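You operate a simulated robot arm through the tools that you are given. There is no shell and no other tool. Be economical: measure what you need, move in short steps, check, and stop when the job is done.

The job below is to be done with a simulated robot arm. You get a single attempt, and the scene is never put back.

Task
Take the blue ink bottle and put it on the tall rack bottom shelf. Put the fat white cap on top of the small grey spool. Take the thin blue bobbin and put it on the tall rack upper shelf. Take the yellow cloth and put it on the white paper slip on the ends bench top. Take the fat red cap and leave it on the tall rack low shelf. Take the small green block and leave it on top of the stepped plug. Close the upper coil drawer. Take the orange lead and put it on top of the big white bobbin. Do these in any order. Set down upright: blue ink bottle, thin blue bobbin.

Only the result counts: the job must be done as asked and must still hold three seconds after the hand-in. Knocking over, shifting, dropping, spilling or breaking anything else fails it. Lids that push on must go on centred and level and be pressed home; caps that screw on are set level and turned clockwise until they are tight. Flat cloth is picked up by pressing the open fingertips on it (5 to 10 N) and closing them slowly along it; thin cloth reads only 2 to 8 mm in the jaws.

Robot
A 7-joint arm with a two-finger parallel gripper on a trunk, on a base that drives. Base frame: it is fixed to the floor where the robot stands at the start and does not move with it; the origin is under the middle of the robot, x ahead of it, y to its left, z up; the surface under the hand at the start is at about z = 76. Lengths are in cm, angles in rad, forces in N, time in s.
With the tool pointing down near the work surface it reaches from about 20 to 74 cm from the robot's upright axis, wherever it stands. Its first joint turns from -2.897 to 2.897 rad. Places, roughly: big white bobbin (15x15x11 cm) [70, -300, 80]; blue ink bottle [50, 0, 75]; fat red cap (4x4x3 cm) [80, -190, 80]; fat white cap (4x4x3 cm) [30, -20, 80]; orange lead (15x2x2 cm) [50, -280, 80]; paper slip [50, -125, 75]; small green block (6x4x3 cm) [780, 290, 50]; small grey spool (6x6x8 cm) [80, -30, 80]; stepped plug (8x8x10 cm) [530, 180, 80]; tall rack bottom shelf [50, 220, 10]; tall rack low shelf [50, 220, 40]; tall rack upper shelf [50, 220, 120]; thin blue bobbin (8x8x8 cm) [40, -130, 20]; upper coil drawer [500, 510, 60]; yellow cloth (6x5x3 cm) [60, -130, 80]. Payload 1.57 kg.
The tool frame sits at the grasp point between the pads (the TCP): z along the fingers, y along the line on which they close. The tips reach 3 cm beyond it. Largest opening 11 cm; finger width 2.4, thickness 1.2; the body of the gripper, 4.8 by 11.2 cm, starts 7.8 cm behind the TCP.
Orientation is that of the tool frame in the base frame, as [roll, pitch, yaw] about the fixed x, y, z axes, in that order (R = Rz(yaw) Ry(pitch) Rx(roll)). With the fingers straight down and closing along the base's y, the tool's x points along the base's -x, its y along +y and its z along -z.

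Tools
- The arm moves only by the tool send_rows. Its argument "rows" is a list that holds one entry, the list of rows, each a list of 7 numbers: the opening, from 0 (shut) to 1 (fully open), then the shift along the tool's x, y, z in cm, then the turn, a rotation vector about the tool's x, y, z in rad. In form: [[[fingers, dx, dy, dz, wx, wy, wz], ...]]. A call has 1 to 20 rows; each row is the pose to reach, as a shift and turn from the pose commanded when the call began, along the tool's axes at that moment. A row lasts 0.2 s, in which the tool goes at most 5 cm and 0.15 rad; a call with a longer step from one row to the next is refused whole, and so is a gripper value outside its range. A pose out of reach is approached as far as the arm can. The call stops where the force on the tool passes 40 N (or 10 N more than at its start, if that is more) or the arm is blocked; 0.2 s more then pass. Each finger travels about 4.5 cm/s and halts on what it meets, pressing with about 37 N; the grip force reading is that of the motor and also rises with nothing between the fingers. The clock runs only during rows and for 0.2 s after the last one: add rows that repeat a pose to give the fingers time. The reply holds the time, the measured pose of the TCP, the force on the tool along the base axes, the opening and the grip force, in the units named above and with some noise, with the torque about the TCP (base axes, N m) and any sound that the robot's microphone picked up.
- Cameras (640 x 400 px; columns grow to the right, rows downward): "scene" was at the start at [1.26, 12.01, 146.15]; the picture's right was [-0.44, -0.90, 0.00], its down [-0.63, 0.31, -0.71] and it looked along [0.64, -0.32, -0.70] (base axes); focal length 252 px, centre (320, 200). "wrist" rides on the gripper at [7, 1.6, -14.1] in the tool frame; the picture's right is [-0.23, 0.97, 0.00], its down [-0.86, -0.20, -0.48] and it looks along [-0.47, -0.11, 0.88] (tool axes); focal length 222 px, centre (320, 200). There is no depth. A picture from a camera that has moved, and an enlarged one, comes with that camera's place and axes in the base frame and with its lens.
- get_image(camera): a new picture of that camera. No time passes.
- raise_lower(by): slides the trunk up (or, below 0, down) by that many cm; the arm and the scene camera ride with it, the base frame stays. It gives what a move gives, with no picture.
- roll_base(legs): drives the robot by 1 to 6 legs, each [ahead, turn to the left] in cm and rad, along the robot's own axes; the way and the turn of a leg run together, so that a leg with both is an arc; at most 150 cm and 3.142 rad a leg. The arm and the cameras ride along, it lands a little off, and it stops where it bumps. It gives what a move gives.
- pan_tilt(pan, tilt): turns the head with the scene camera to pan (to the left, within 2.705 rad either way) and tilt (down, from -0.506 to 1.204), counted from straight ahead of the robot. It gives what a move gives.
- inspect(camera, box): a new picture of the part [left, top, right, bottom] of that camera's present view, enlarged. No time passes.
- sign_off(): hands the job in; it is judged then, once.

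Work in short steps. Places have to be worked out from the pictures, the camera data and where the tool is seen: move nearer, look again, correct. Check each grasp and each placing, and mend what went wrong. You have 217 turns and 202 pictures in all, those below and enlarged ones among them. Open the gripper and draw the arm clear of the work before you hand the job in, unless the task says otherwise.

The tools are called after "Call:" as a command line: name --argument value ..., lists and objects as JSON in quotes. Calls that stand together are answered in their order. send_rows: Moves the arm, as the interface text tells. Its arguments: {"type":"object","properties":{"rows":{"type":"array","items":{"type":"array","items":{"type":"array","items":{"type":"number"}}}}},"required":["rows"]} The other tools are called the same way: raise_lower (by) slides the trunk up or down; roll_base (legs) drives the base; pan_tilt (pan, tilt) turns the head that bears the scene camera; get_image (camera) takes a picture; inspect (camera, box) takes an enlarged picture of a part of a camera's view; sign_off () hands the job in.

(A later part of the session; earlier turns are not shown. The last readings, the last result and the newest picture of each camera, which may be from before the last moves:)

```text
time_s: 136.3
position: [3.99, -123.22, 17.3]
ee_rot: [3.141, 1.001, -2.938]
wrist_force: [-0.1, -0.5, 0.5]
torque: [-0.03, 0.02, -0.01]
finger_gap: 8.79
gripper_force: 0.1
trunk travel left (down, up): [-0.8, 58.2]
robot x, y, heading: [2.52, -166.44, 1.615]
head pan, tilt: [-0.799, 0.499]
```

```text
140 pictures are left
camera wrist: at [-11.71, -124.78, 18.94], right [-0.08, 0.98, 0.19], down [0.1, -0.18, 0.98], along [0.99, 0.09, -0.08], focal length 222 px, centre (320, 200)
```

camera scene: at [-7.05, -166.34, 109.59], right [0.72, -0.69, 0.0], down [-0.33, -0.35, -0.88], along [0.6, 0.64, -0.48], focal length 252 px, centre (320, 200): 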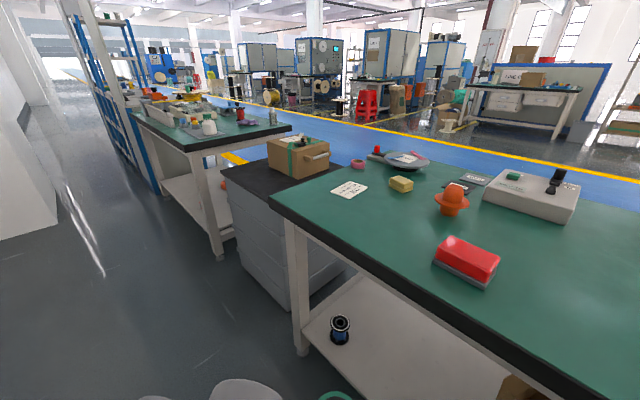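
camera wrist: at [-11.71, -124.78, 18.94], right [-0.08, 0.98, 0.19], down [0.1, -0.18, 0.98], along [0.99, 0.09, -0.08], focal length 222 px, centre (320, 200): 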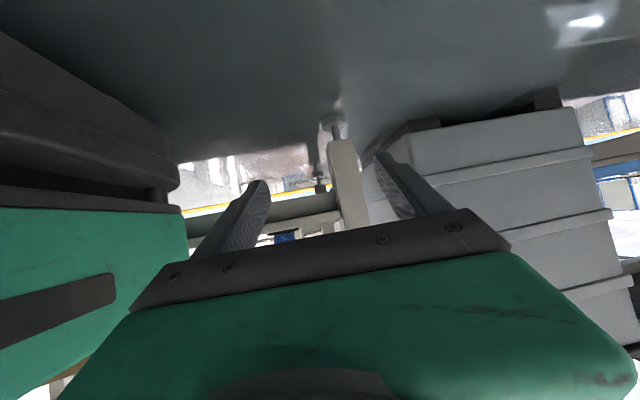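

Zoom on the bobbin to measure it.

Call:
inspect --camera "scene" --box '[290, 290, 390, 360]'

```text
5.71 times, centred on (340, 325) of scene
camera zoom: at [-7.05, -166.34, 109.59], right [0.72, -0.69, 0.0], down [-0.33, -0.35, -0.88], along [0.6, 0.64, -0.48], focal length 1438 px, centre (206, -514)
```

zoom: 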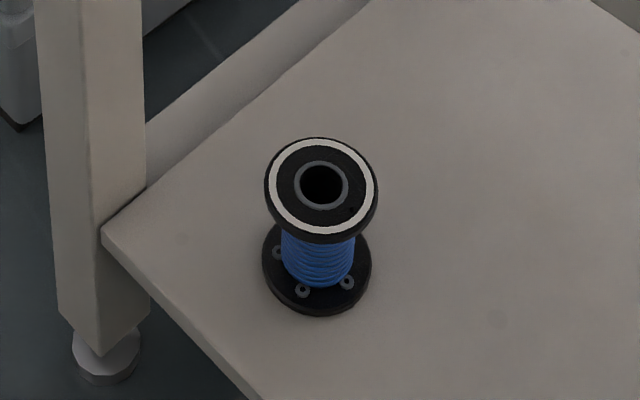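

The bobbin (Ø7.4 flanges, thin core) stands near (37.5,-129.7). I'll grip its core with a flatter tool (tilt 1.25) so fingers fit between the flanges; move to the pre-pose.

Call:
send_rows --rows '[[[0.8, -3, -2.2, 1.2, 0.034, -0.063, 0.016], [0.8, -6, -4.4, 2.3, 0.068, -0.125, 0.033], [0.8, -9, -6.6, 3.5, 0.102, -0.188, 0.049], [0.8, -12.1, -8.8, 4.6, 0.136, -0.25, 0.065], [0.8, -12.1, -8.8, 4.6, 0.136, -0.25, 0.065]]]'

Call:
get_image --camera "wrist"

```text
time_s: 137.5
position: [15.89, -129.89, 25.12]
ee_rot: [3.14, 1.257, -3.091]
wrist_force: [-0.3, 0.0, 0.0]
torque: [0.03, -0.02, -0.01]
finger_gap: 8.81
gripper_force: 0.0
trunk travel left (down, up): [-0.8, 58.2]
robot x, y, heading: [1.82, -166.49, 1.609]
head pan, tilt: [-0.799, 0.499]
```

```text
138 pictures are left
camera wrist: at [0.05, -129.15, 22.76], right [0.02, 0.98, 0.22], down [-0.18, -0.21, 0.96], along [0.98, -0.06, 0.17], focal length 222 px, centre (320, 200)
```

wrist: 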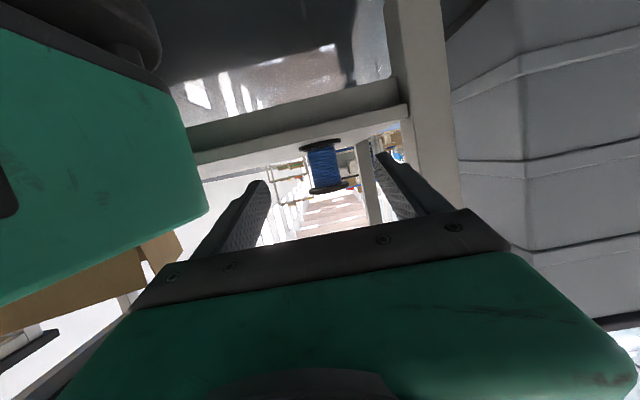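

Bobbin mid-height ≈23.8, axis (38,-129.4). Advance most of the way, then re-check centring.

Call:
send_rows --rows '[[[0.95, -1.2, -0.1, 4.4, 0, 0, 0], [0.95, -2.4, -0.3, 8.8, 0, 0, 0], [0.95, -3.3, -0.35, 12, 0, 0, 0], [0.95, -3.3, -0.35, 12, 0, 0, 0]]]'

Call:
get_image --camera "wrist"

```text
time_s: 138.5
position: [28.42, -129.49, 24.42]
ee_rot: [3.141, 1.255, -3.088]
wrist_force: [-1.2, -0.1, -0.3]
torque: [-0.02, -0.02, 0.01]
finger_gap: 10.44
gripper_force: 0.1
trunk travel left (down, up): [-0.8, 58.2]
robot x, y, heading: [2.21, -166.43, 1.608]
head pan, tilt: [-0.799, 0.499]
```

```text
137 pictures are left
camera wrist: at [12.62, -128.77, 22.19], right [0.02, 0.98, 0.22], down [-0.18, -0.21, 0.96], along [0.98, -0.06, 0.17], focal length 222 px, centre (320, 200)
```

wrist: 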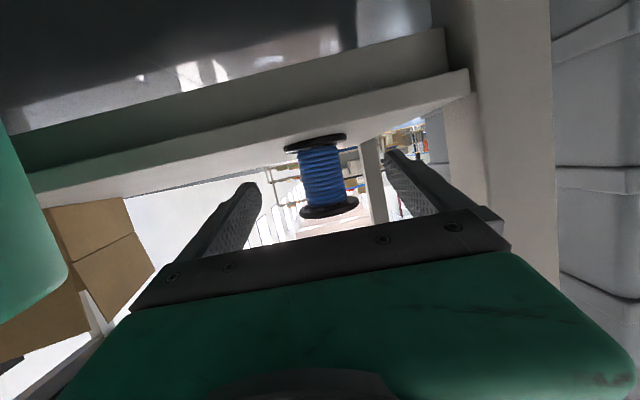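

Centred. Advance the final 9 cm and close on the core.

Call:
send_rows --rows '[[[0.95, -1.25, -0.2, 4.3, 0, 0, 0], [0.95, -2.5, -0.45, 8.65, 0, 0, 0], [0.95, -2.5, -0.45, 8.65, 0, 0, 0], [0.6, -2.5, -0.45, 8.65, 0, 0, 0], [0.3, -2.5, -0.45, 8.65, 0, 0, 0], [0.1, -2.5, -0.45, 8.65, 0, 0, 0], [0.1, -2.5, -0.45, 8.65, 0, 0, 0], [0.1, -2.5, -0.45, 8.65, 0, 0, 0], [0.1, -2.5, -0.45, 8.65, 0, 0, 0]]]'

Call:
get_image --camera "wrist"

```text
time_s: 140.5
position: [37.34, -129.44, 24.18]
ee_rot: [3.141, 1.252, -3.089]
wrist_force: [0.2, -0.1, 0.3]
torque: [-0.03, -0.04, 0.0]
finger_gap: 4.42
gripper_force: 34.3
trunk travel left (down, up): [-0.8, 58.2]
robot x, y, heading: [1.58, -166.42, 1.61]
head pan, tilt: [-0.799, 0.499]
```

```text
136 pictures are left
camera wrist: at [21.53, -128.61, 21.89], right [0.02, 0.98, 0.22], down [-0.18, -0.21, 0.96], along [0.98, -0.06, 0.17], focal length 222 px, centre (320, 200)
```

wrist: 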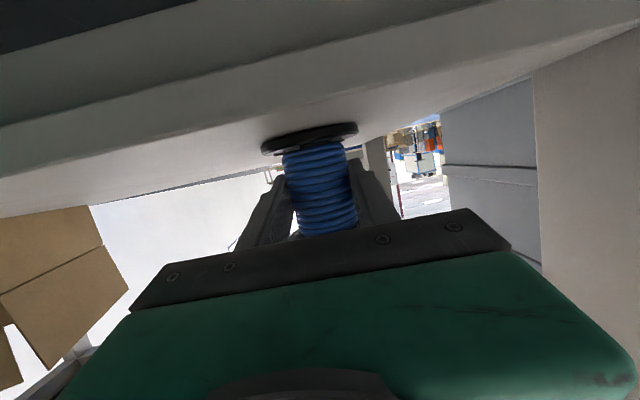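

Core gripped (4.4 cm). Lift 4 cm, then withdraw straight out.

Call:
send_rows --rows '[[[0.1, -1.3, 0, -0.4, 0, 0, 0], [0.1, -2.6, 0, -0.8, 0, 0, 0], [0.1, -3.8, 0, -1.24, 0, 0, 0], [0.1, -2.5, 0.2, -5.2, 0, 0, 0], [0.1, -1.3, 0.4, -9.1, 0, 0, 0], [0.1, 0, 0.6, -13, 0, 0, 0], [0.1, 1.3, 0.8, -16.9, 0, 0, 0], [0.1, 2.6, 1, -20.8, 0, 0, 0], [0.1, 3.8, 1.2, -24.8, 0, 0, 0], [0.1, 5.1, 1.4, -28.7, 0, 0, 0], [0.1, 6.4, 1.65, -32.6, 0, 0, 0]]]'

Call:
get_image --camera "wrist"

```text
time_s: 142.9
position: [4.25, -129.54, 28.16]
ee_rot: [3.142, 1.254, -3.089]
wrist_force: [0.2, -0.4, 0.9]
torque: [0.02, -0.01, 0.0]
finger_gap: 4.57
gripper_force: 36.8
trunk travel left (down, up): [-0.8, 58.2]
robot x, y, heading: [2.08, -166.7, 1.611]
head pan, tilt: [-0.799, 0.499]
```

```text
135 pictures are left
camera wrist: at [-11.44, -128.64, 25.89], right [0.02, 0.98, 0.22], down [-0.18, -0.21, 0.96], along [0.98, -0.06, 0.17], focal length 222 px, centre (320, 200)
```

wrist: 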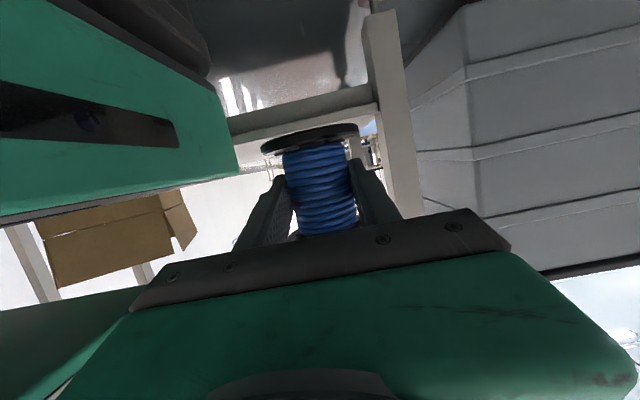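

Bobbin held. Drive to the rack, then raise the trunk.

Call:
roll_base --legs '[[120, -0.04], [115, 0], [110, 0]]'

Call:
raise_lower --by 57

Call:
get_image --camera "wrist"

Call:
get_image --camera "scene"

```text
time_s: 157.7
position: [7.17, 167.91, 28.2]
ee_rot: [-3.135, 1.256, 3.097]
wrist_force: [-0.4, 0.2, -0.6]
torque: [0.03, -0.02, -0.03]
finger_gap: 4.55
gripper_force: 36.9
trunk travel left (down, up): [-0.8, 58.2]
robot x, y, heading: [-2.79, 131.37, 1.296]
head pan, tilt: [-0.799, 0.499]
stopped in leg 3: the robot was blocked; the commanded pose is now the measured one
```

```text
refused: 57 is not a number from -40 to 40
```

```text
134 pictures are left
camera wrist: at [-8.48, 170.31, 25.87], right [0.12, 0.97, 0.21], down [-0.2, -0.19, 0.96], along [0.97, -0.16, 0.17], focal length 222 px, centre (320, 200)
```

wrist: 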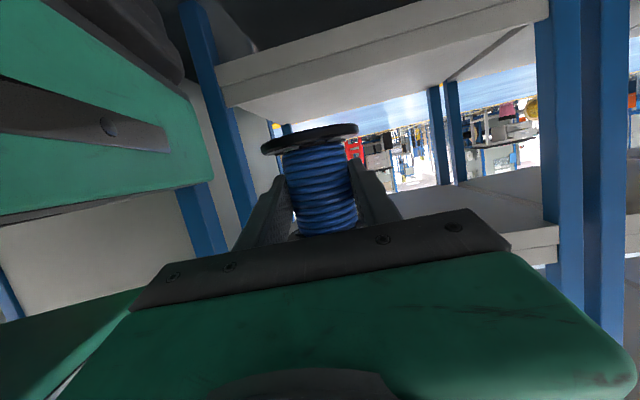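

```text
133 pictures are left
camera scene: at [-11.41, 134.53, 109.6], right [0.48, -0.88, 0.0], down [-0.42, -0.23, -0.88], along [0.77, 0.42, -0.48], focal length 252 px, centre (320, 200)
```

scene: 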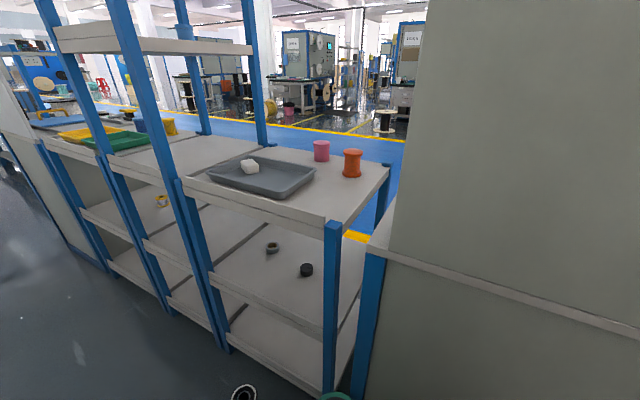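

The base was bumped and turned (heading 1.30, close to the rack's near unit). Back off with a gentle correcting arc and re-check.

Call:
roll_base --legs '[[-25, 0.26]]'

Call:
pan_tilt --pan -0.4 --tilt 0.9

Call:
get_image --camera "scene"

```text
time_s: 159.6
position: [-6.16, 144.5, 28.27]
ee_rot: [-3.138, 1.254, -2.932]
wrist_force: [-0.3, -0.8, -0.3]
torque: [0.01, 0.01, 0.0]
finger_gap: 4.59
gripper_force: 36.9
trunk travel left (down, up): [-0.8, 58.2]
robot x, y, heading: [-6.41, 107.17, 1.553]
head pan, tilt: [-0.799, 0.499]
```

```text
time_s: 160.4
position: [-6.23, 144.64, 28.12]
ee_rot: [-3.138, 1.255, -2.932]
wrist_force: [0.5, -0.2, 0.4]
torque: [0.02, 0.02, 0.01]
finger_gap: 4.55
gripper_force: 36.9
trunk travel left (down, up): [-0.8, 58.2]
robot x, y, heading: [-6.51, 106.96, 1.551]
head pan, tilt: [-0.4, 0.901]
```

```text
132 pictures are left
camera scene: at [-19.06, 108.24, 106.22], right [0.91, -0.41, 0.0], down [-0.32, -0.72, -0.62], along [0.25, 0.57, -0.78], focal length 252 px, centre (320, 200)
```

scene: 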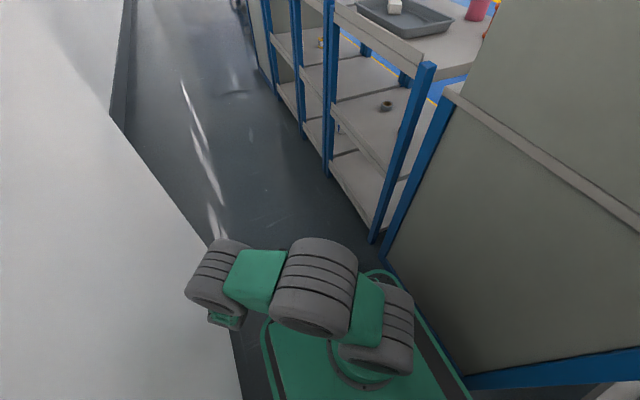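

The corridor here runs x -41…26; I'm centred at x≈-6.5. Drive ahead 72 cm and raise the trunk in two steps.

Call:
roll_base --legs '[[36, 0.02], [36, 0]]'

Call:
raise_lower --by 38

Call:
raise_lower --by 20

Call:
get_image --camera "wrist"

Call:
pan_tilt --pan -0.8 --tilt 0.5

Call:
get_image --camera "scene"

```text
time_s: 164.6
position: [-6.74, 216.18, 28.06]
ee_rot: [-3.139, 1.256, -2.914]
wrist_force: [0.4, 0.5, -0.9]
torque: [0.03, 0.0, 0.02]
finger_gap: 4.53
gripper_force: 37.5
trunk travel left (down, up): [-0.8, 58.2]
robot x, y, heading: [-6.24, 178.44, 1.574]
head pan, tilt: [-0.4, 0.901]
```

```text
time_s: 168.3
position: [-6.69, 216.26, 66.21]
ee_rot: [-3.137, 1.255, -2.912]
wrist_force: [-0.3, 0.1, -0.7]
torque: [0.0, 0.01, -0.01]
finger_gap: 4.54
gripper_force: 36.3
trunk travel left (down, up): [-38.8, 20.2]
robot x, y, heading: [-6.26, 178.63, 1.576]
head pan, tilt: [-0.4, 0.901]
```

```text
time_s: 170.5
position: [-6.74, 216.09, 86.22]
ee_rot: [-3.137, 1.255, -2.912]
wrist_force: [-0.3, 0.3, -0.6]
torque: [0.04, 0.01, -0.01]
finger_gap: 4.57
gripper_force: 37.6
trunk travel left (down, up): [-58.8, 0.2]
robot x, y, heading: [-6.37, 178.59, 1.57]
head pan, tilt: [-0.4, 0.901]
```

```text
131 pictures are left
camera wrist: at [-22.42, 214.27, 83.87], right [-0.15, 0.97, 0.21], down [-0.14, -0.24, 0.96], along [0.98, 0.11, 0.17], focal length 222 px, centre (320, 200)
```

wrist: 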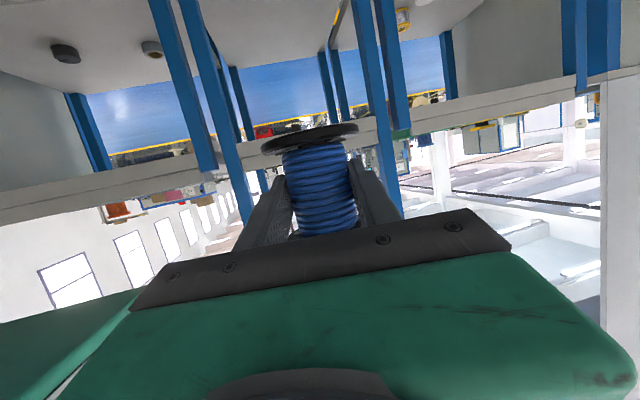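

```text
time_s: 171.3
position: [-6.77, 216.16, 86.18]
ee_rot: [-3.136, 1.255, -2.913]
wrist_force: [0.2, 0.1, 0.3]
torque: [0.01, -0.02, -0.03]
finger_gap: 4.54
gripper_force: 36.8
trunk travel left (down, up): [-58.8, 0.2]
robot x, y, heading: [-6.17, 178.82, 1.573]
head pan, tilt: [-0.799, 0.499]
```

```text
130 pictures are left
camera scene: at [-15.36, 179.01, 167.59], right [0.7, -0.72, 0.0], down [-0.34, -0.34, -0.88], along [0.63, 0.61, -0.48], focal length 252 px, centre (320, 200)
```

scene: 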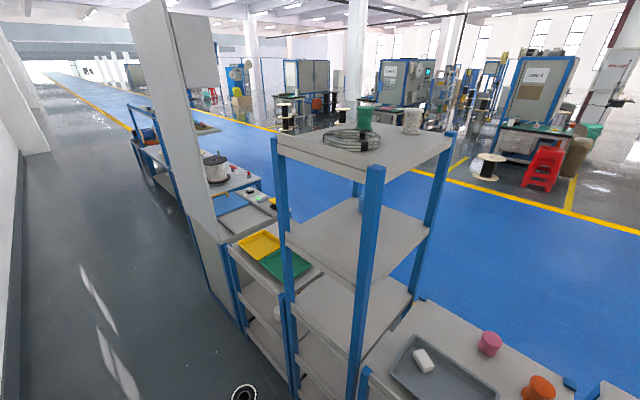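

The upper shelf is at z≈118 with a blue cup deeper in (~(53,223)). Raise the tool to z≈126 in the corridor, pointing +x.

Call:
send_rows --rows '[[[0.1, -4.2, 0, -1.4, 0.02, 0, 0.007], [0.1, -8.4, 0, -2.8, 0.042, 0, 0.014], [0.1, -12.7, 0, -4.1, 0.063, 0, 0.02], [0.1, -16.9, 0, -5.5, 0.084, 0, 0.027], [0.1, -21.1, 0, -6.9, 0.105, 0, 0.034], [0.1, -25.3, 0, -8.3, 0.127, 0, 0.041], [0.1, -29.6, 0, -9.6, 0.148, 0, 0.048], [0.1, -33.8, 0, -11, 0.169, 0, 0.055], [0.1, -38, 0, -12.4, 0.19, 0, 0.062], [0.1, -38, 0, -12.4, 0.19, 0, 0.062]]]'

Call:
get_image --camera "wrist"

```text
time_s: 173.6
position: [-0.9, 211.48, 109.63]
ee_rot: [-3.139, 1.255, -3.113]
wrist_force: [-0.3, -0.8, -0.2]
torque: [0.02, -0.01, 0.03]
finger_gap: 4.51
gripper_force: 37.2
out of reach, approached as far as the arm can: row 5, 6, 7, 8, 9, 10
trunk travel left (down, up): [-58.8, 0.2]
robot x, y, heading: [-6.31, 178.28, 1.573]
head pan, tilt: [-0.799, 0.499]
```

```text
129 pictures are left
camera wrist: at [-16.7, 212.74, 107.34], right [0.05, 0.98, 0.21], down [-0.18, -0.2, 0.96], along [0.98, -0.08, 0.17], focal length 222 px, centre (320, 200)
```

wrist: 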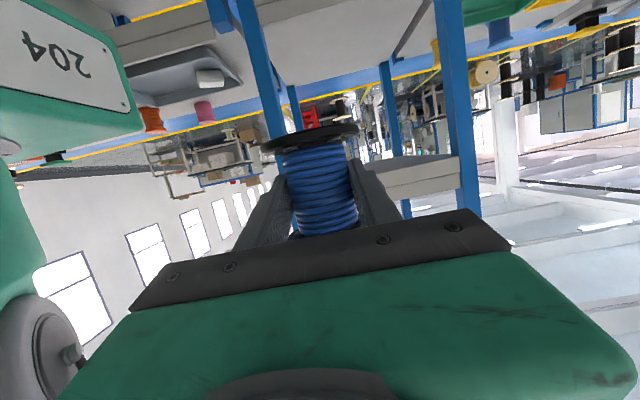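

Too folded to go that high with the tool sideways. A diagonal entry (azimuth ~45°) from further back-left will keep the arm extended; shift the base left and back with small arcs.

Call:
roll_base --legs '[[-12, -0.33], [-12, 0.33], [12, 0.33], [12, -0.33], [-12, 0]]'

```text
time_s: 178.9
position: [-8.36, 199.2, 109.52]
ee_rot: [-3.14, 1.254, -3.125]
wrist_force: [-0.4, -0.5, -0.4]
torque: [-0.01, 0.01, 0.01]
finger_gap: 4.55
gripper_force: 37.2
trunk travel left (down, up): [-58.8, 0.2]
robot x, y, heading: [-14.06, 166.26, 1.561]
head pan, tilt: [-0.799, 0.499]
```

Move to (12,202,126) with azimuth ≈46°.

Call:
send_rows --rows '[[[0.1, -3.7, 0.4, 2.4, -0.127, 0, -0.042], [0.1, -7.4, 0.8, 4.8, -0.253, 0, -0.083], [0.1, -11, 1.2, 7.2, -0.38, 0, -0.125], [0.1, -14.7, 1.6, 9.5, -0.507, 0, -0.167], [0.1, -18.4, 2, 11.9, -0.633, 0, -0.208], [0.1, -22.1, 2.45, 14.3, -0.76, 0, -0.25], [0.1, -22.1, 2.45, 14.3, -0.76, 0, -0.25]]]'

Call:
get_image --camera "wrist"

```text
time_s: 180.3
position: [-7.46, 210.27, 118.35]
ee_rot: [-2.895, 1.097, -1.667]
wrist_force: [0.1, 0.2, -0.7]
torque: [0.03, 0.01, 0.03]
finger_gap: 4.54
gripper_force: 37.2
trunk travel left (down, up): [-58.8, 0.2]
robot x, y, heading: [-14.41, 166.41, 1.562]
head pan, tilt: [-0.799, 0.499]
stopped in row 6: the arm was blocked; the commanded pose is now the measured one
```

```text
128 pictures are left
camera wrist: at [-13.96, 195.93, 118.2], right [-0.91, 0.41, 0.09], down [0.07, -0.07, 0.99], along [0.41, 0.91, 0.04], focal length 222 px, centre (320, 200)
```

wrist: 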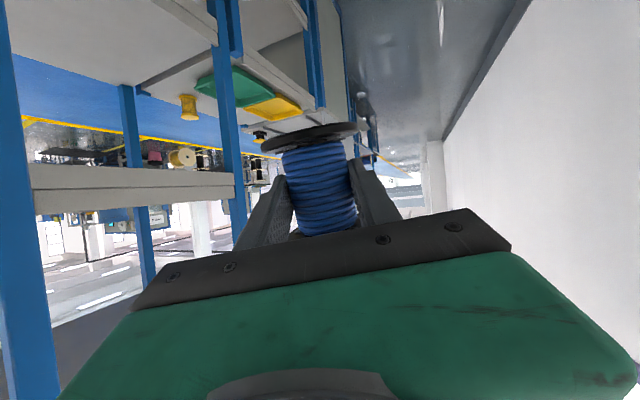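

The arm took a detour near its limit, but is now in a natural radial pose. Level the tool and raise to z≈126.

Call:
send_rows --rows '[[[0.1, -2.4, -0.3, -1.2, -0.082, -0.052, 0.006], [0.1, -4.8, -0.6, -2.3, -0.164, -0.105, 0.013], [0.1, -7.1, -0.9, -3.5, -0.246, -0.157, 0.019], [0.1, -7.1, -0.9, -3.5, -0.246, -0.157, 0.019]]]'

```text
time_s: 180.8
position: [-18.29, 210.94, 115.79]
ee_rot: [-2.977, 1.013, -1.356]
wrist_force: [-0.2, 0.3, -0.5]
torque: [0.01, 0.0, -0.01]
finger_gap: 4.55
gripper_force: 36.7
trunk travel left (down, up): [-58.8, 0.2]
robot x, y, heading: [-14.11, 166.16, 1.559]
head pan, tilt: [-0.799, 0.499]
stopped in row 2: the arm was blocked; the commanded pose is now the measured one
```

The arm swings unexpectedly; look at its posture with the scene camera.

Call:
pan_tilt --pan 0.1 --tilt 0.9

Call:
get_image --camera "scene"

```text
time_s: 182.0
position: [-18.17, 210.85, 116.25]
ee_rot: [-2.979, 1.017, -1.356]
wrist_force: [0.8, -0.2, 0.2]
torque: [-0.01, 0.01, 0.02]
finger_gap: 4.57
gripper_force: 37.3
trunk travel left (down, up): [-58.8, 0.2]
robot x, y, heading: [-14.01, 166.27, 1.563]
head pan, tilt: [0.099, 0.901]
```

```text
127 pictures are left
camera scene: at [-30.39, 168.17, 164.2], right [1.0, 0.09, 0.0], down [0.07, -0.78, -0.62], along [-0.06, 0.62, -0.78], focal length 252 px, centre (320, 200)
```

scene: 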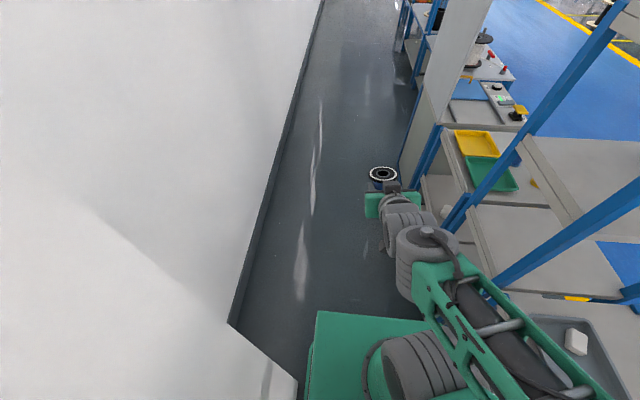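

The elbow is swung out to the right near the rack. Extend the arm forward and down along the corridor to straighten it out.

Call:
send_rows --rows '[[[0.1, 0.8, 0, 4.2, -0.023, 0, 0], [0.1, 1.6, 0, 8.3, -0.047, 0, 0], [0.1, 2.4, 0, 12.5, -0.07, 0, 0], [0.1, 3.3, 0, 16.7, -0.093, 0, 0], [0.1, 4.1, 0, 20.9, -0.116, 0, 0], [0.1, 4.9, 0, 25, -0.14, 0, 0], [0.1, 5.7, 0, 29.2, -0.163, 0, 0], [0.1, 5.7, 0, 29.2, -0.163, 0, 0]]]'

Call:
get_image --camera "scene"

```text
time_s: 183.8
position: [-18.1, 233.18, 96.91]
ee_rot: [3.14, 1.026, -1.359]
wrist_force: [-0.5, 0.1, -0.1]
torque: [-0.02, 0.03, -0.01]
finger_gap: 4.52
gripper_force: 37.8
trunk travel left (down, up): [-58.8, 0.2]
robot x, y, heading: [-14.2, 166.28, 1.558]
head pan, tilt: [0.099, 0.901]
```

```text
126 pictures are left
camera scene: at [-30.39, 168.19, 164.21], right [1.0, 0.09, 0.0], down [0.07, -0.78, -0.62], along [-0.06, 0.62, -0.78], focal length 252 px, centre (320, 200)
```

scene: 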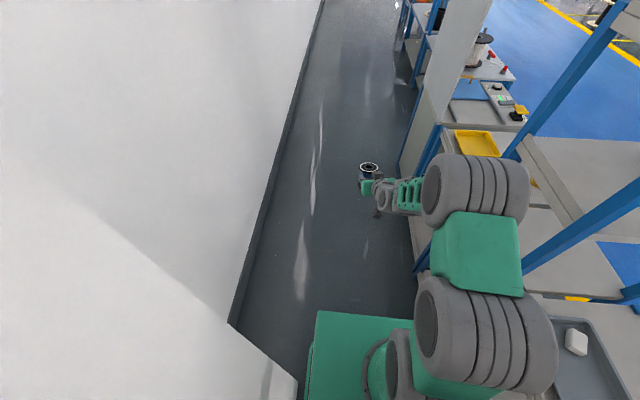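

The elbow is fine; the arm is simply too folded near shoulder height. Lower the trunk 26 cm so the wrist works well above the shoulder instead.

Call:
raise_lower --by -26

```text
time_s: 186.5
position: [-18.07, 233.14, 70.83]
ee_rot: [-3.141, 1.028, -1.36]
wrist_force: [-0.3, -0.1, -0.7]
torque: [-0.03, 0.02, -0.03]
finger_gap: 4.54
gripper_force: 37.2
trunk travel left (down, up): [-32.8, 26.2]
robot x, y, heading: [-14.17, 166.36, 1.562]
head pan, tilt: [0.099, 0.901]
```

Raise the tool to z≈128 in front, levelling the bobbin (tilt 1.25).

Call:
send_rows --rows '[[[0.1, -3.7, -0.9, -3.1, 0.023, -0.019, 0.01], [0.1, -7.3, -1.7, -6.2, 0.046, -0.038, 0.021], [0.1, -11, -2.6, -9.4, 0.069, -0.057, 0.032], [0.1, -14.7, -3.4, -12.5, 0.091, -0.075, 0.042], [0.1, -18.3, -4.3, -15.6, 0.114, -0.094, 0.053], [0.1, -22, -5.2, -18.7, 0.137, -0.113, 0.063], [0.1, -25.7, -6, -21.9, 0.16, -0.132, 0.074], [0.1, -29.3, -6.9, -25, 0.183, -0.151, 0.084], [0.1, -33, -7.7, -28.1, 0.206, -0.17, 0.095], [0.1, -36.7, -8.6, -31.2, 0.228, -0.188, 0.105], [0.1, -40.3, -9.4, -34.4, 0.251, -0.207, 0.116], [0.1, -44, -10.3, -37.5, 0.274, -0.226, 0.126], [0.1, -44, -10.3, -37.5, 0.274, -0.226, 0.126]]]'

```text
time_s: 189.3
position: [-6.14, 226.27, 127.98]
ee_rot: [3.138, 1.254, -1.663]
wrist_force: [0.1, -0.1, -1.3]
torque: [0.02, -0.02, 0.01]
finger_gap: 4.52
gripper_force: 36.9
trunk travel left (down, up): [-32.8, 26.2]
robot x, y, heading: [-14.33, 166.37, 1.565]
head pan, tilt: [0.099, 0.901]
```

Good. Swing to the diagonal entry pose at (15,205,128), azimuth 48°.

Call:
send_rows --rows '[[[0.1, 0.9, -3.3, -2.6, 0.087, 0, 0.029], [0.1, 1.7, -6.6, -5.2, 0.174, 0, 0.057], [0.1, 2.6, -9.9, -7.8, 0.261, 0, 0.086], [0.1, 3.4, -13.1, -10.5, 0.347, 0, 0.114], [0.1, 4.3, -16.4, -13.1, 0.434, 0, 0.143], [0.1, 5.1, -19.7, -15.7, 0.521, 0, 0.171], [0.1, 6, -23, -18.3, 0.608, 0, 0.2], [0.1, 6, -23, -18.3, 0.608, 0, 0.2]]]'

Call:
get_image --camera "wrist"

Call:
pan_tilt --pan -0.7 --tilt 0.5

Call:
get_image --camera "scene"

```text
time_s: 191.0
position: [9.22, 210.46, 126.28]
ee_rot: [3.137, 1.218, -2.124]
wrist_force: [-0.2, -0.9, -1.3]
torque: [0.0, 0.0, -0.01]
finger_gap: 4.54
gripper_force: 36.9
trunk travel left (down, up): [-32.8, 26.2]
robot x, y, heading: [-14.14, 166.59, 1.559]
head pan, tilt: [0.099, 0.901]
stopped in row 8: the arm was blocked; the commanded pose is now the measured one
```

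```text
125 pictures are left
camera wrist: at [-0.45, 197.96, 124.55], right [-0.79, 0.57, 0.22], down [0.09, -0.24, 0.97], along [0.61, 0.78, 0.13], focal length 222 px, centre (320, 200)
```

wrist: 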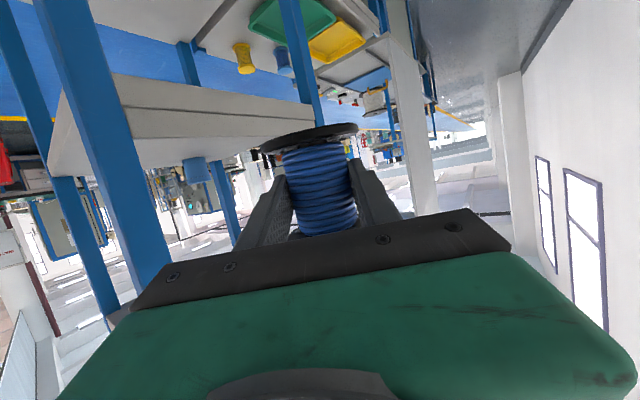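

```text
time_s: 192.1
position: [9.27, 210.45, 126.16]
ee_rot: [3.136, 1.216, -2.128]
wrist_force: [0.2, 0.4, -1.3]
torque: [-0.02, -0.02, 0.04]
finger_gap: 4.53
gripper_force: 36.8
trunk travel left (down, up): [-32.8, 26.2]
robot x, y, heading: [-13.88, 166.35, 1.557]
head pan, tilt: [-0.7, 0.499]
```

```text
124 pictures are left
camera scene: at [-23.79, 167.56, 141.6], right [0.76, -0.65, 0.0], down [-0.31, -0.36, -0.88], along [0.57, 0.67, -0.48], focal length 252 px, centre (320, 200)
```

scene: 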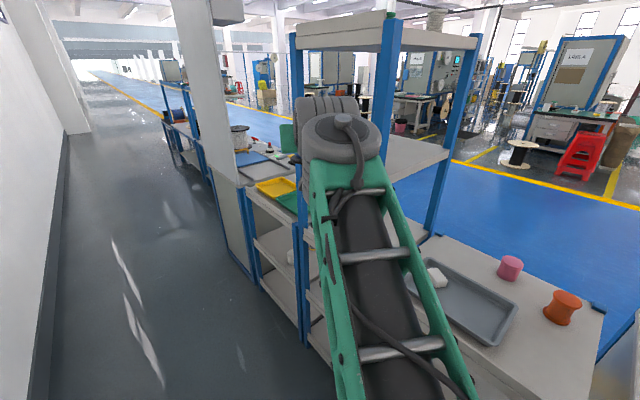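

Folding limits again. Better idea: over the low near unit (z≤80) the arm can extend freely, and the tall rack's side is open, so I'll extend there pointing +y and drive in. First back up with a slight shift right.

Call:
roll_base --legs '[[-15, 0.38], [-15, -0.38]]'

Call:
raise_lower --by 14

Call:
get_image --camera "scene"

```text
time_s: 194.8
position: [14.42, 180.8, 126.5]
ee_rot: [3.137, 1.222, -2.125]
wrist_force: [-1.0, 0.5, 0.0]
torque: [-0.03, -0.05, -0.07]
finger_gap: 4.52
gripper_force: 36.8
trunk travel left (down, up): [-32.8, 26.2]
robot x, y, heading: [-9.12, 136.8, 1.563]
head pan, tilt: [-0.7, 0.499]
```

```text
time_s: 196.4
position: [14.36, 180.86, 140.42]
ee_rot: [3.136, 1.22, -2.123]
wrist_force: [0.3, -1.1, -1.6]
torque: [-0.02, 0.0, 0.0]
finger_gap: 4.54
gripper_force: 36.9
trunk travel left (down, up): [-46.8, 12.2]
robot x, y, heading: [-9.1, 136.65, 1.558]
head pan, tilt: [-0.7, 0.499]
```

```text
123 pictures are left
camera scene: at [-18.5, 137.99, 155.6], right [0.76, -0.65, 0.0], down [-0.31, -0.36, -0.88], along [0.57, 0.67, -0.48], focal length 252 px, centre (320, 200)
```

scene: 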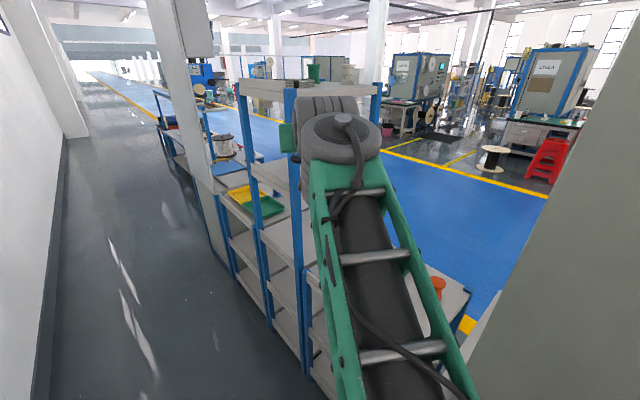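

Extend over the near unit to (46,190,129), tool pointing about +y.

Call:
send_rows --rows '[[[0.1, 0.3, -2.8, 3.3, -0.05, -0.004, -0.018], [0.1, 0.6, -5.5, 6.7, -0.101, -0.008, -0.037], [0.1, 0.9, -8.3, 10, -0.151, -0.013, -0.055], [0.1, 1.2, -11, 13.4, -0.202, -0.017, -0.074], [0.1, 1.5, -13.8, 16.7, -0.252, -0.021, -0.092], [0.1, 1.8, -16.6, 20.1, -0.303, -0.025, -0.111], [0.1, 2.1, -19.3, 23.4, -0.353, -0.03, -0.13], [0.1, 2.35, -22.1, 26.8, -0.404, -0.034, -0.148], [0.1, 2.35, -22.1, 26.8, -0.404, -0.034, -0.148]]]'

Call:
get_image --camera "wrist"

Call:
get_image --camera "scene"

```text
time_s: 198.4
position: [44.93, 189.52, 128.62]
ee_rot: [-3.104, 1.257, -1.651]
wrist_force: [-0.9, 0.7, 1.0]
torque: [-0.12, 0.01, -0.04]
finger_gap: 4.54
gripper_force: 36.9
out of reach, approached as far as the arm can: row 8, 9
trunk travel left (down, up): [-46.8, 12.2]
robot x, y, heading: [-9.04, 136.33, 1.562]
head pan, tilt: [-0.7, 0.499]
```

```text
122 pictures are left
camera wrist: at [41.42, 174.27, 126.22], right [-0.96, 0.18, 0.2], down [0.16, -0.21, 0.96], along [0.22, 0.96, 0.17], focal length 222 px, centre (320, 200)
```

wrist: 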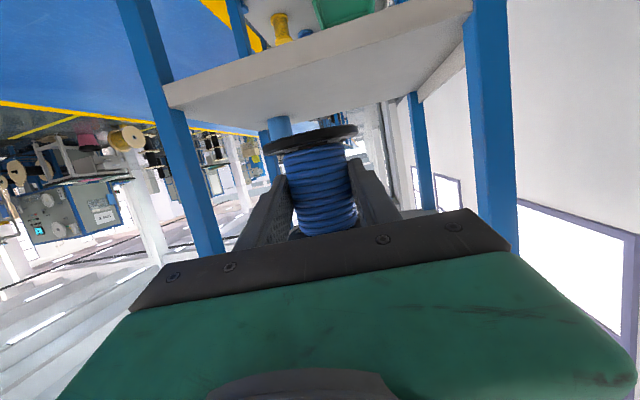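

```text
121 pictures are left
camera scene: at [-18.74, 137.87, 155.59], right [0.76, -0.65, 0.0], down [-0.31, -0.36, -0.88], along [0.57, 0.67, -0.48], focal length 252 px, centre (320, 200)
```

scene: 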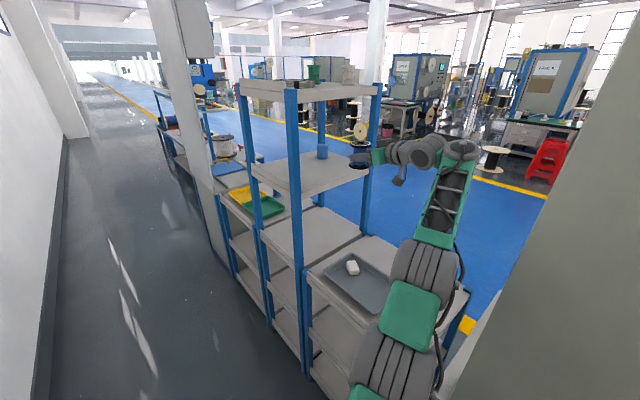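

The bobbin is poised at the open side of the upper shelf; the cup is at ~(53,220). Drive forward 22 cm.

Call:
roll_base --legs '[[22, 0]]'

Call:
get_image --camera "wrist"

Call:
inspect --camera "scene" --box '[240, 90, 440, 230]'

```text
time_s: 200.1
position: [45.42, 211.53, 128.17]
ee_rot: [-3.121, 1.256, -1.671]
wrist_force: [0.2, -0.3, -0.8]
torque: [-0.02, -0.05, 0.0]
finger_gap: 4.53
gripper_force: 37.0
trunk travel left (down, up): [-46.8, 12.2]
robot x, y, heading: [-8.73, 158.59, 1.562]
head pan, tilt: [-0.7, 0.499]
```

```text
120 pictures are left
camera wrist: at [41.94, 196.21, 125.91], right [-0.96, 0.19, 0.21], down [0.17, -0.21, 0.96], along [0.22, 0.96, 0.17], focal length 222 px, centre (320, 200)
```

wrist: 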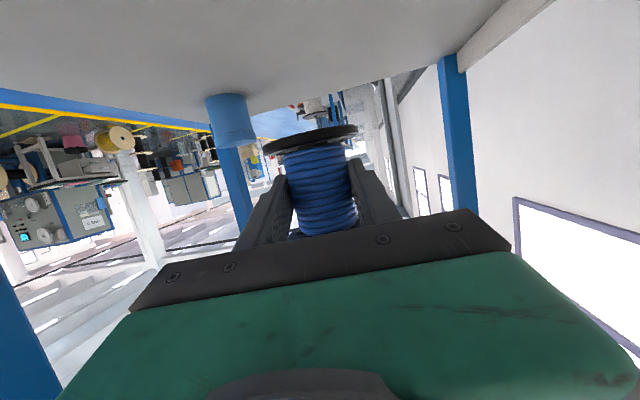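

```text
2.86 times, centred on (340, 160) of scene
camera zoom: at [-18.23, 159.83, 155.6], right [0.76, -0.65, 0.0], down [-0.31, -0.36, -0.88], along [0.57, 0.67, -0.48], focal length 719 px, centre (263, 314)
```

zoom: 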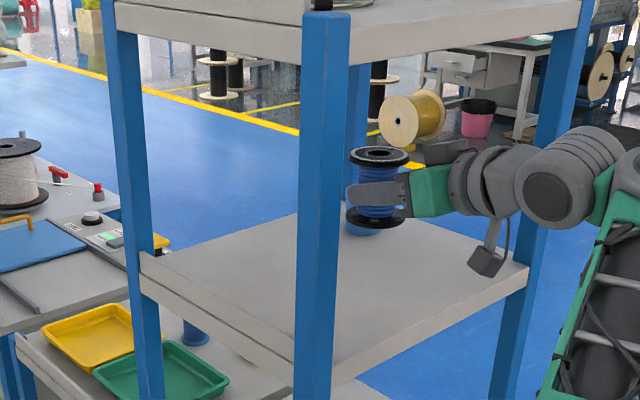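

Bobbin hangs above the shelf. Lower 4 cm and view.

Call:
send_rows --rows '[[[0.1, 1.9, 0, 0.6, -0.02, 0, 0], [0.1, 3.8, 0, 1.24, -0.02, 0, 0], [0.1, 3.8, 0, 1.24, -0.02, 0, 0]]]'

Call:
inspect --camera "scene" --box '[240, 90, 440, 230]'

```text
time_s: 200.9
position: [45.46, 211.5, 124.18]
ee_rot: [-3.139, 1.254, -1.668]
wrist_force: [-0.7, 0.0, -0.6]
torque: [0.0, 0.0, -0.02]
finger_gap: 4.54
gripper_force: 37.0
trunk travel left (down, up): [-46.8, 12.2]
robot x, y, heading: [-8.78, 158.56, 1.556]
head pan, tilt: [-0.7, 0.499]
```

```text
2.86 times, centred on (340, 160) of scene
camera zoom: at [-18.24, 159.8, 155.6], right [0.76, -0.65, 0.0], down [-0.31, -0.36, -0.88], along [0.57, 0.67, -0.48], focal length 719 px, centre (263, 314)
```

zoom: 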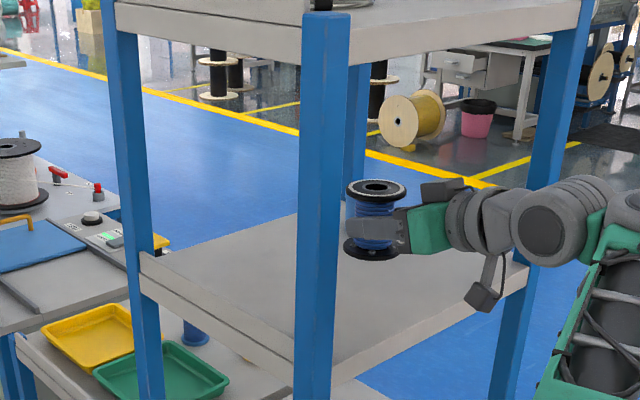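

Shelf surface estimates at z≈114–116. Lower 3 cm more, then check.

Call:
send_rows --rows '[[[0.1, 1.4, 0, 0.46, 0, 0, 0], [0.1, 2.85, 0, 0.93, 0, 0, 0], [0.1, 2.85, 0, 0.93, 0, 0, 0]]]'

Call:
inspect --camera "scene" --box '[300, 130, 420, 220]'

Call:
get_image --camera "wrist"

```text
time_s: 201.7
position: [45.44, 211.43, 121.09]
ee_rot: [-3.14, 1.256, -1.67]
wrist_force: [0.5, 1.0, -0.1]
torque: [0.0, 0.0, 0.01]
finger_gap: 4.53
gripper_force: 37.1
trunk travel left (down, up): [-46.8, 12.2]
robot x, y, heading: [-8.76, 158.21, 1.556]
head pan, tilt: [-0.7, 0.499]
```

```text
4.44 times, centred on (360, 175) of scene
camera zoom: at [-18.23, 159.8, 155.6], right [0.76, -0.65, 0.0], down [-0.31, -0.36, -0.88], along [0.57, 0.67, -0.48], focal length 1118 px, centre (142, 311)
```

zoom: 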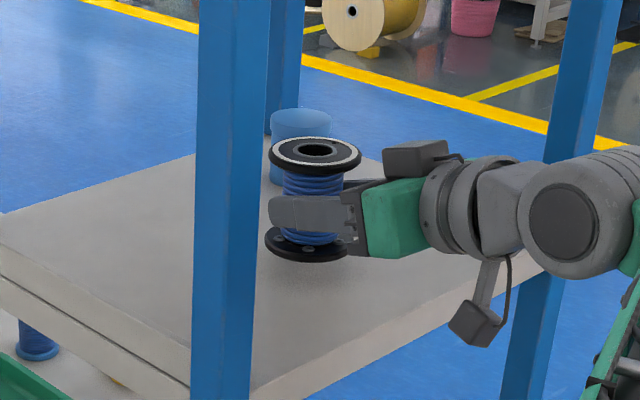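

```text
116 pictures are left
camera wrist: at [42.16, 196.16, 118.87], right [-0.96, 0.17, 0.22], down [0.18, -0.21, 0.96], along [0.21, 0.96, 0.17], focal length 222 px, centre (320, 200)
```

wrist: 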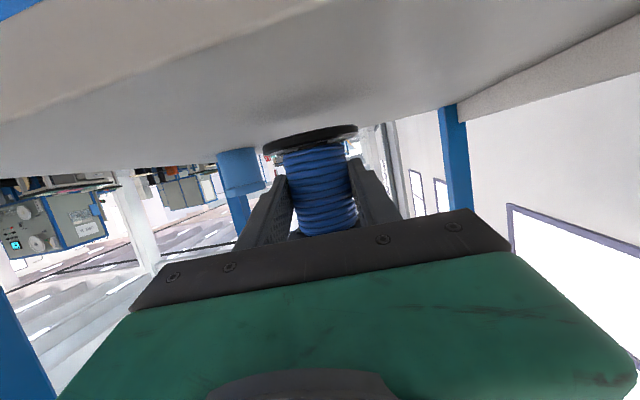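

About 1.5 cm gap left. Lower slowly in 3 mm steps.

Call:
send_rows --rows '[[[0.1, 0.28, 0, 0.09, 0, 0, 0], [0.1, 0.57, 0, 0.19, 0, 0, 0], [0.1, 0.85, 0, 0.28, 0, 0, 0], [0.1, 1.05, 0, 0.34, 0, 0, 0], [0.1, 1.05, 0, 0.34, 0, 0, 0]]]'

Call:
inspect --camera "wrist" --box '[220, 90, 420, 240]'

```text
time_s: 202.9
position: [45.6, 211.46, 120.11]
ee_rot: [3.141, 1.255, -1.671]
wrist_force: [0.0, 0.0, -0.8]
torque: [-0.02, 0.02, -0.01]
finger_gap: 4.55
gripper_force: 37.0
trunk travel left (down, up): [-46.8, 12.2]
robot x, y, heading: [-8.59, 158.86, 1.557]
head pan, tilt: [-0.7, 0.499]
```

```text
2.67 times, centred on (320, 165) of wrist
camera zoom: at [42.18, 196.09, 117.82], right [-0.96, 0.17, 0.22], down [0.18, -0.21, 0.96], along [0.21, 0.96, 0.17], focal length 592 px, centre (320, 293)
```

zoom: 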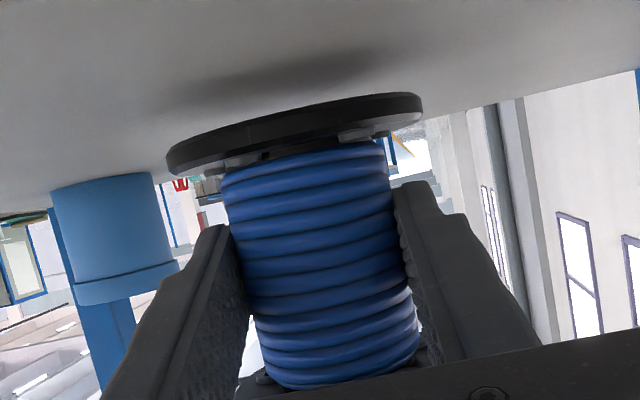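

Keep lowering another ~0.9 cm.

Call:
send_rows --rows '[[[0.1, 0.24, 0, 0.08, 0, 0, 0], [0.1, 0.47, 0, 0.15, 0, 0, 0], [0.1, 0.66, 0, 0.22, 0, 0, 0], [0.1, 0.85, 0, 0.28, 0, 0, 0], [0.1, 0.85, 0, 0.28, 0, 0, 0]]]'

Call:
inspect --camera "wrist" --box '[220, 90, 420, 240]'

```text
time_s: 204.1
position: [45.44, 211.42, 119.26]
ee_rot: [-3.14, 1.256, -1.67]
wrist_force: [-0.3, -1.1, -0.1]
torque: [-0.06, 0.02, 0.0]
finger_gap: 4.55
gripper_force: 37.0
trunk travel left (down, up): [-46.8, 12.2]
robot x, y, heading: [-8.53, 158.02, 1.563]
head pan, tilt: [-0.7, 0.499]
```

```text
2.67 times, centred on (320, 165) of wrist
camera zoom: at [42.19, 196.15, 116.87], right [-0.96, 0.17, 0.22], down [0.18, -0.21, 0.96], along [0.21, 0.96, 0.17], focal length 592 px, centre (320, 293)
```

zoom: 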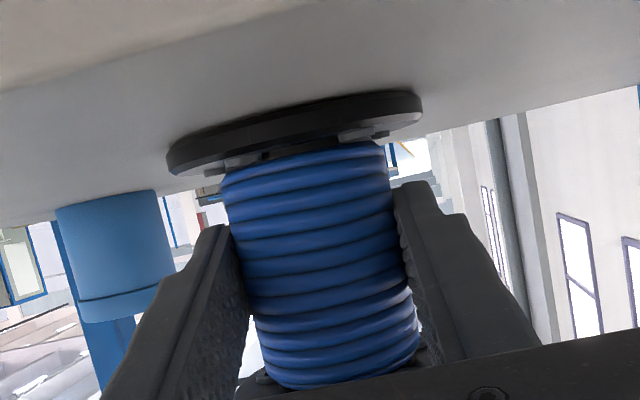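

Shadow meets the flange. Lower 2 mm more and check force.

Call:
send_rows --rows '[[[0.1, 0.1, 0, 0.03, 0, 0, 0], [0.1, 0.2, 0, 0.06, 0, 0, 0], [0.1, 0.2, 0, 0.06, 0, 0, 0]]]'

```text
time_s: 204.9
position: [45.46, 211.48, 119.14]
ee_rot: [-3.136, 1.257, -1.666]
wrist_force: [0.3, 1.2, 5.9]
torque: [0.37, 0.01, -0.05]
finger_gap: 4.53
gripper_force: 37.3
trunk travel left (down, up): [-46.8, 12.2]
robot x, y, heading: [-8.65, 158.22, 1.56]
head pan, tilt: [-0.7, 0.499]
```

Contact at 6 N. Open moderately (fingers must stay inside the flange gap while clearing the core).

Call:
send_rows --rows '[[[0.5, 0, 0, 0, 0, 0, 0], [0.6, 0, 0, 0, 0, 0, 0], [0.75, 0, 0, 0, 0, 0, 0], [0.85, 0, 0, 0, 0, 0, 0], [0.85, 0, 0, 0, 0, 0, 0], [0.85, 0, 0, 0, 0, 0, 0]]]'

Call:
get_image --camera "wrist"

Call:
inspect --camera "scene" --box '[300, 130, 420, 220]'

```text
time_s: 206.3
position: [45.4, 211.48, 119.05]
ee_rot: [3.141, 1.254, -1.67]
wrist_force: [-0.8, 0.4, 0.1]
torque: [0.0, -0.01, 0.0]
finger_gap: 9.33
gripper_force: 0.2
trunk travel left (down, up): [-46.8, 12.2]
robot x, y, heading: [-8.9, 158.47, 1.548]
head pan, tilt: [-0.7, 0.499]
```

```text
113 pictures are left
camera wrist: at [42.21, 196.11, 116.73], right [-0.96, 0.17, 0.22], down [0.18, -0.21, 0.96], along [0.21, 0.96, 0.17], focal length 222 px, centre (320, 200)
```

wrist: 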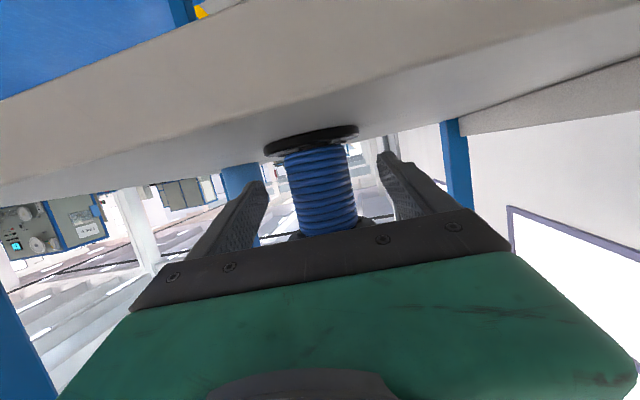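

```text
4.44 times, centred on (360, 175) of scene
camera zoom: at [-18.23, 159.8, 155.6], right [0.76, -0.65, 0.0], down [-0.31, -0.36, -0.88], along [0.57, 0.67, -0.48], focal length 1118 px, centre (142, 311)
```

zoom: 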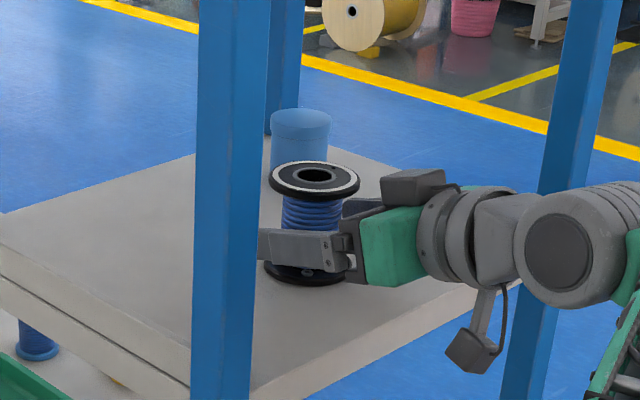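

Bobbin stands upright on the upper shelf, clear of the cup. Withdraw horizontally, then back the base away.

Call:
send_rows --rows '[[[0.85, 0.9, 0, -2.9, 0, 0, 0], [0.85, 1.9, 0, -5.7, 0, 0, 0], [0.85, 2.8, 0, -8.6, 0, 0, 0], [0.85, 3.4, 0, -10.5, 0, 0, 0]]]'

Call:
roll_base --legs '[[-12, 0]]'

Call:
get_image --camera "scene"

```text
time_s: 207.3
position: [44.43, 200.51, 119.26]
ee_rot: [-3.141, 1.255, -1.67]
wrist_force: [0.1, 0.5, 0.5]
torque: [0.01, 0.02, -0.01]
finger_gap: 9.36
gripper_force: 0.2
trunk travel left (down, up): [-46.8, 12.2]
robot x, y, heading: [-8.6, 158.4, 1.555]
head pan, tilt: [-0.7, 0.499]
```

```text
time_s: 208.6
position: [44.3, 188.25, 119.2]
ee_rot: [-3.14, 1.254, -1.671]
wrist_force: [-0.3, 0.3, -0.7]
torque: [0.0, -0.03, 0.0]
finger_gap: 9.36
gripper_force: 0.1
trunk travel left (down, up): [-46.8, 12.2]
robot x, y, heading: [-8.35, 146.15, 1.558]
head pan, tilt: [-0.7, 0.499]
```

```text
111 pictures are left
camera scene: at [-18.38, 147.56, 155.6], right [0.76, -0.65, 0.0], down [-0.31, -0.36, -0.88], along [0.57, 0.67, -0.48], focal length 252 px, centre (320, 200)
```

scene: 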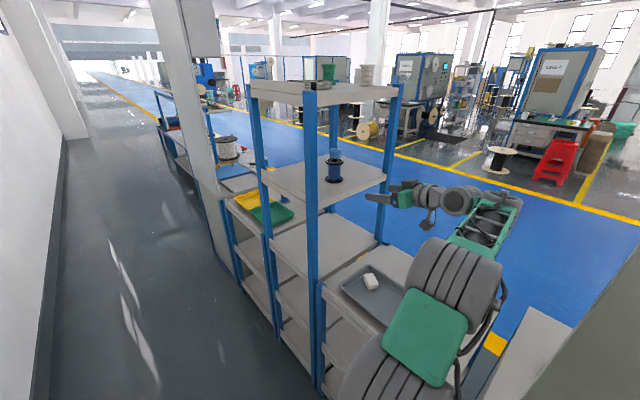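

Bobbin is fine. Bring the arm back to the front of the robot, less tilted, for travel to the ends bench.

Call:
send_rows --rows '[[[0.7, 0.4, 4.7, 0.6, 0, 0.065, 0], [0.7, 0.9, 9.3, 1.2, 0, 0.13, 0], [0.7, 1.3, 14, 1.8, 0, 0.195, 0], [0.7, 1.7, 18.7, 2.4, 0, 0.26, 0], [0.7, 2.2, 23.4, 3, 0, 0.325, 0], [0.7, 2.6, 28, 3.6, 0, 0.39, 0], [0.7, 3, 32.7, 4.2, 0, 0.455, 0], [0.7, 3.4, 37.4, 4.8, 0, 0.52, 0], [0.7, 3.9, 42, 5.4, 0, 0.585, 0], [0.7, 4.3, 46.7, 6, 0, 0.65, 0]]]'

Call:
roll_base --legs '[[-60, 0.01], [-60, 0]]'

```text
time_s: 210.8
position: [-1.93, 197.42, 113.12]
ee_rot: [3.141, 0.603, -1.673]
wrist_force: [0.1, 1.1, -0.8]
torque: [-0.02, -0.01, -0.01]
finger_gap: 7.7
gripper_force: 0.0
trunk travel left (down, up): [-46.8, 12.2]
robot x, y, heading: [-8.65, 146.76, 1.561]
head pan, tilt: [-0.7, 0.499]
```

```text
time_s: 217.1
position: [-2.93, 79.61, 113.12]
ee_rot: [-3.14, 0.606, -1.685]
wrist_force: [-0.7, 0.2, -0.9]
torque: [-0.01, -0.02, 0.0]
finger_gap: 7.71
gripper_force: 0.0
trunk travel left (down, up): [-46.8, 12.2]
robot x, y, heading: [-10.73, 28.5, 1.553]
head pan, tilt: [-0.7, 0.499]
```

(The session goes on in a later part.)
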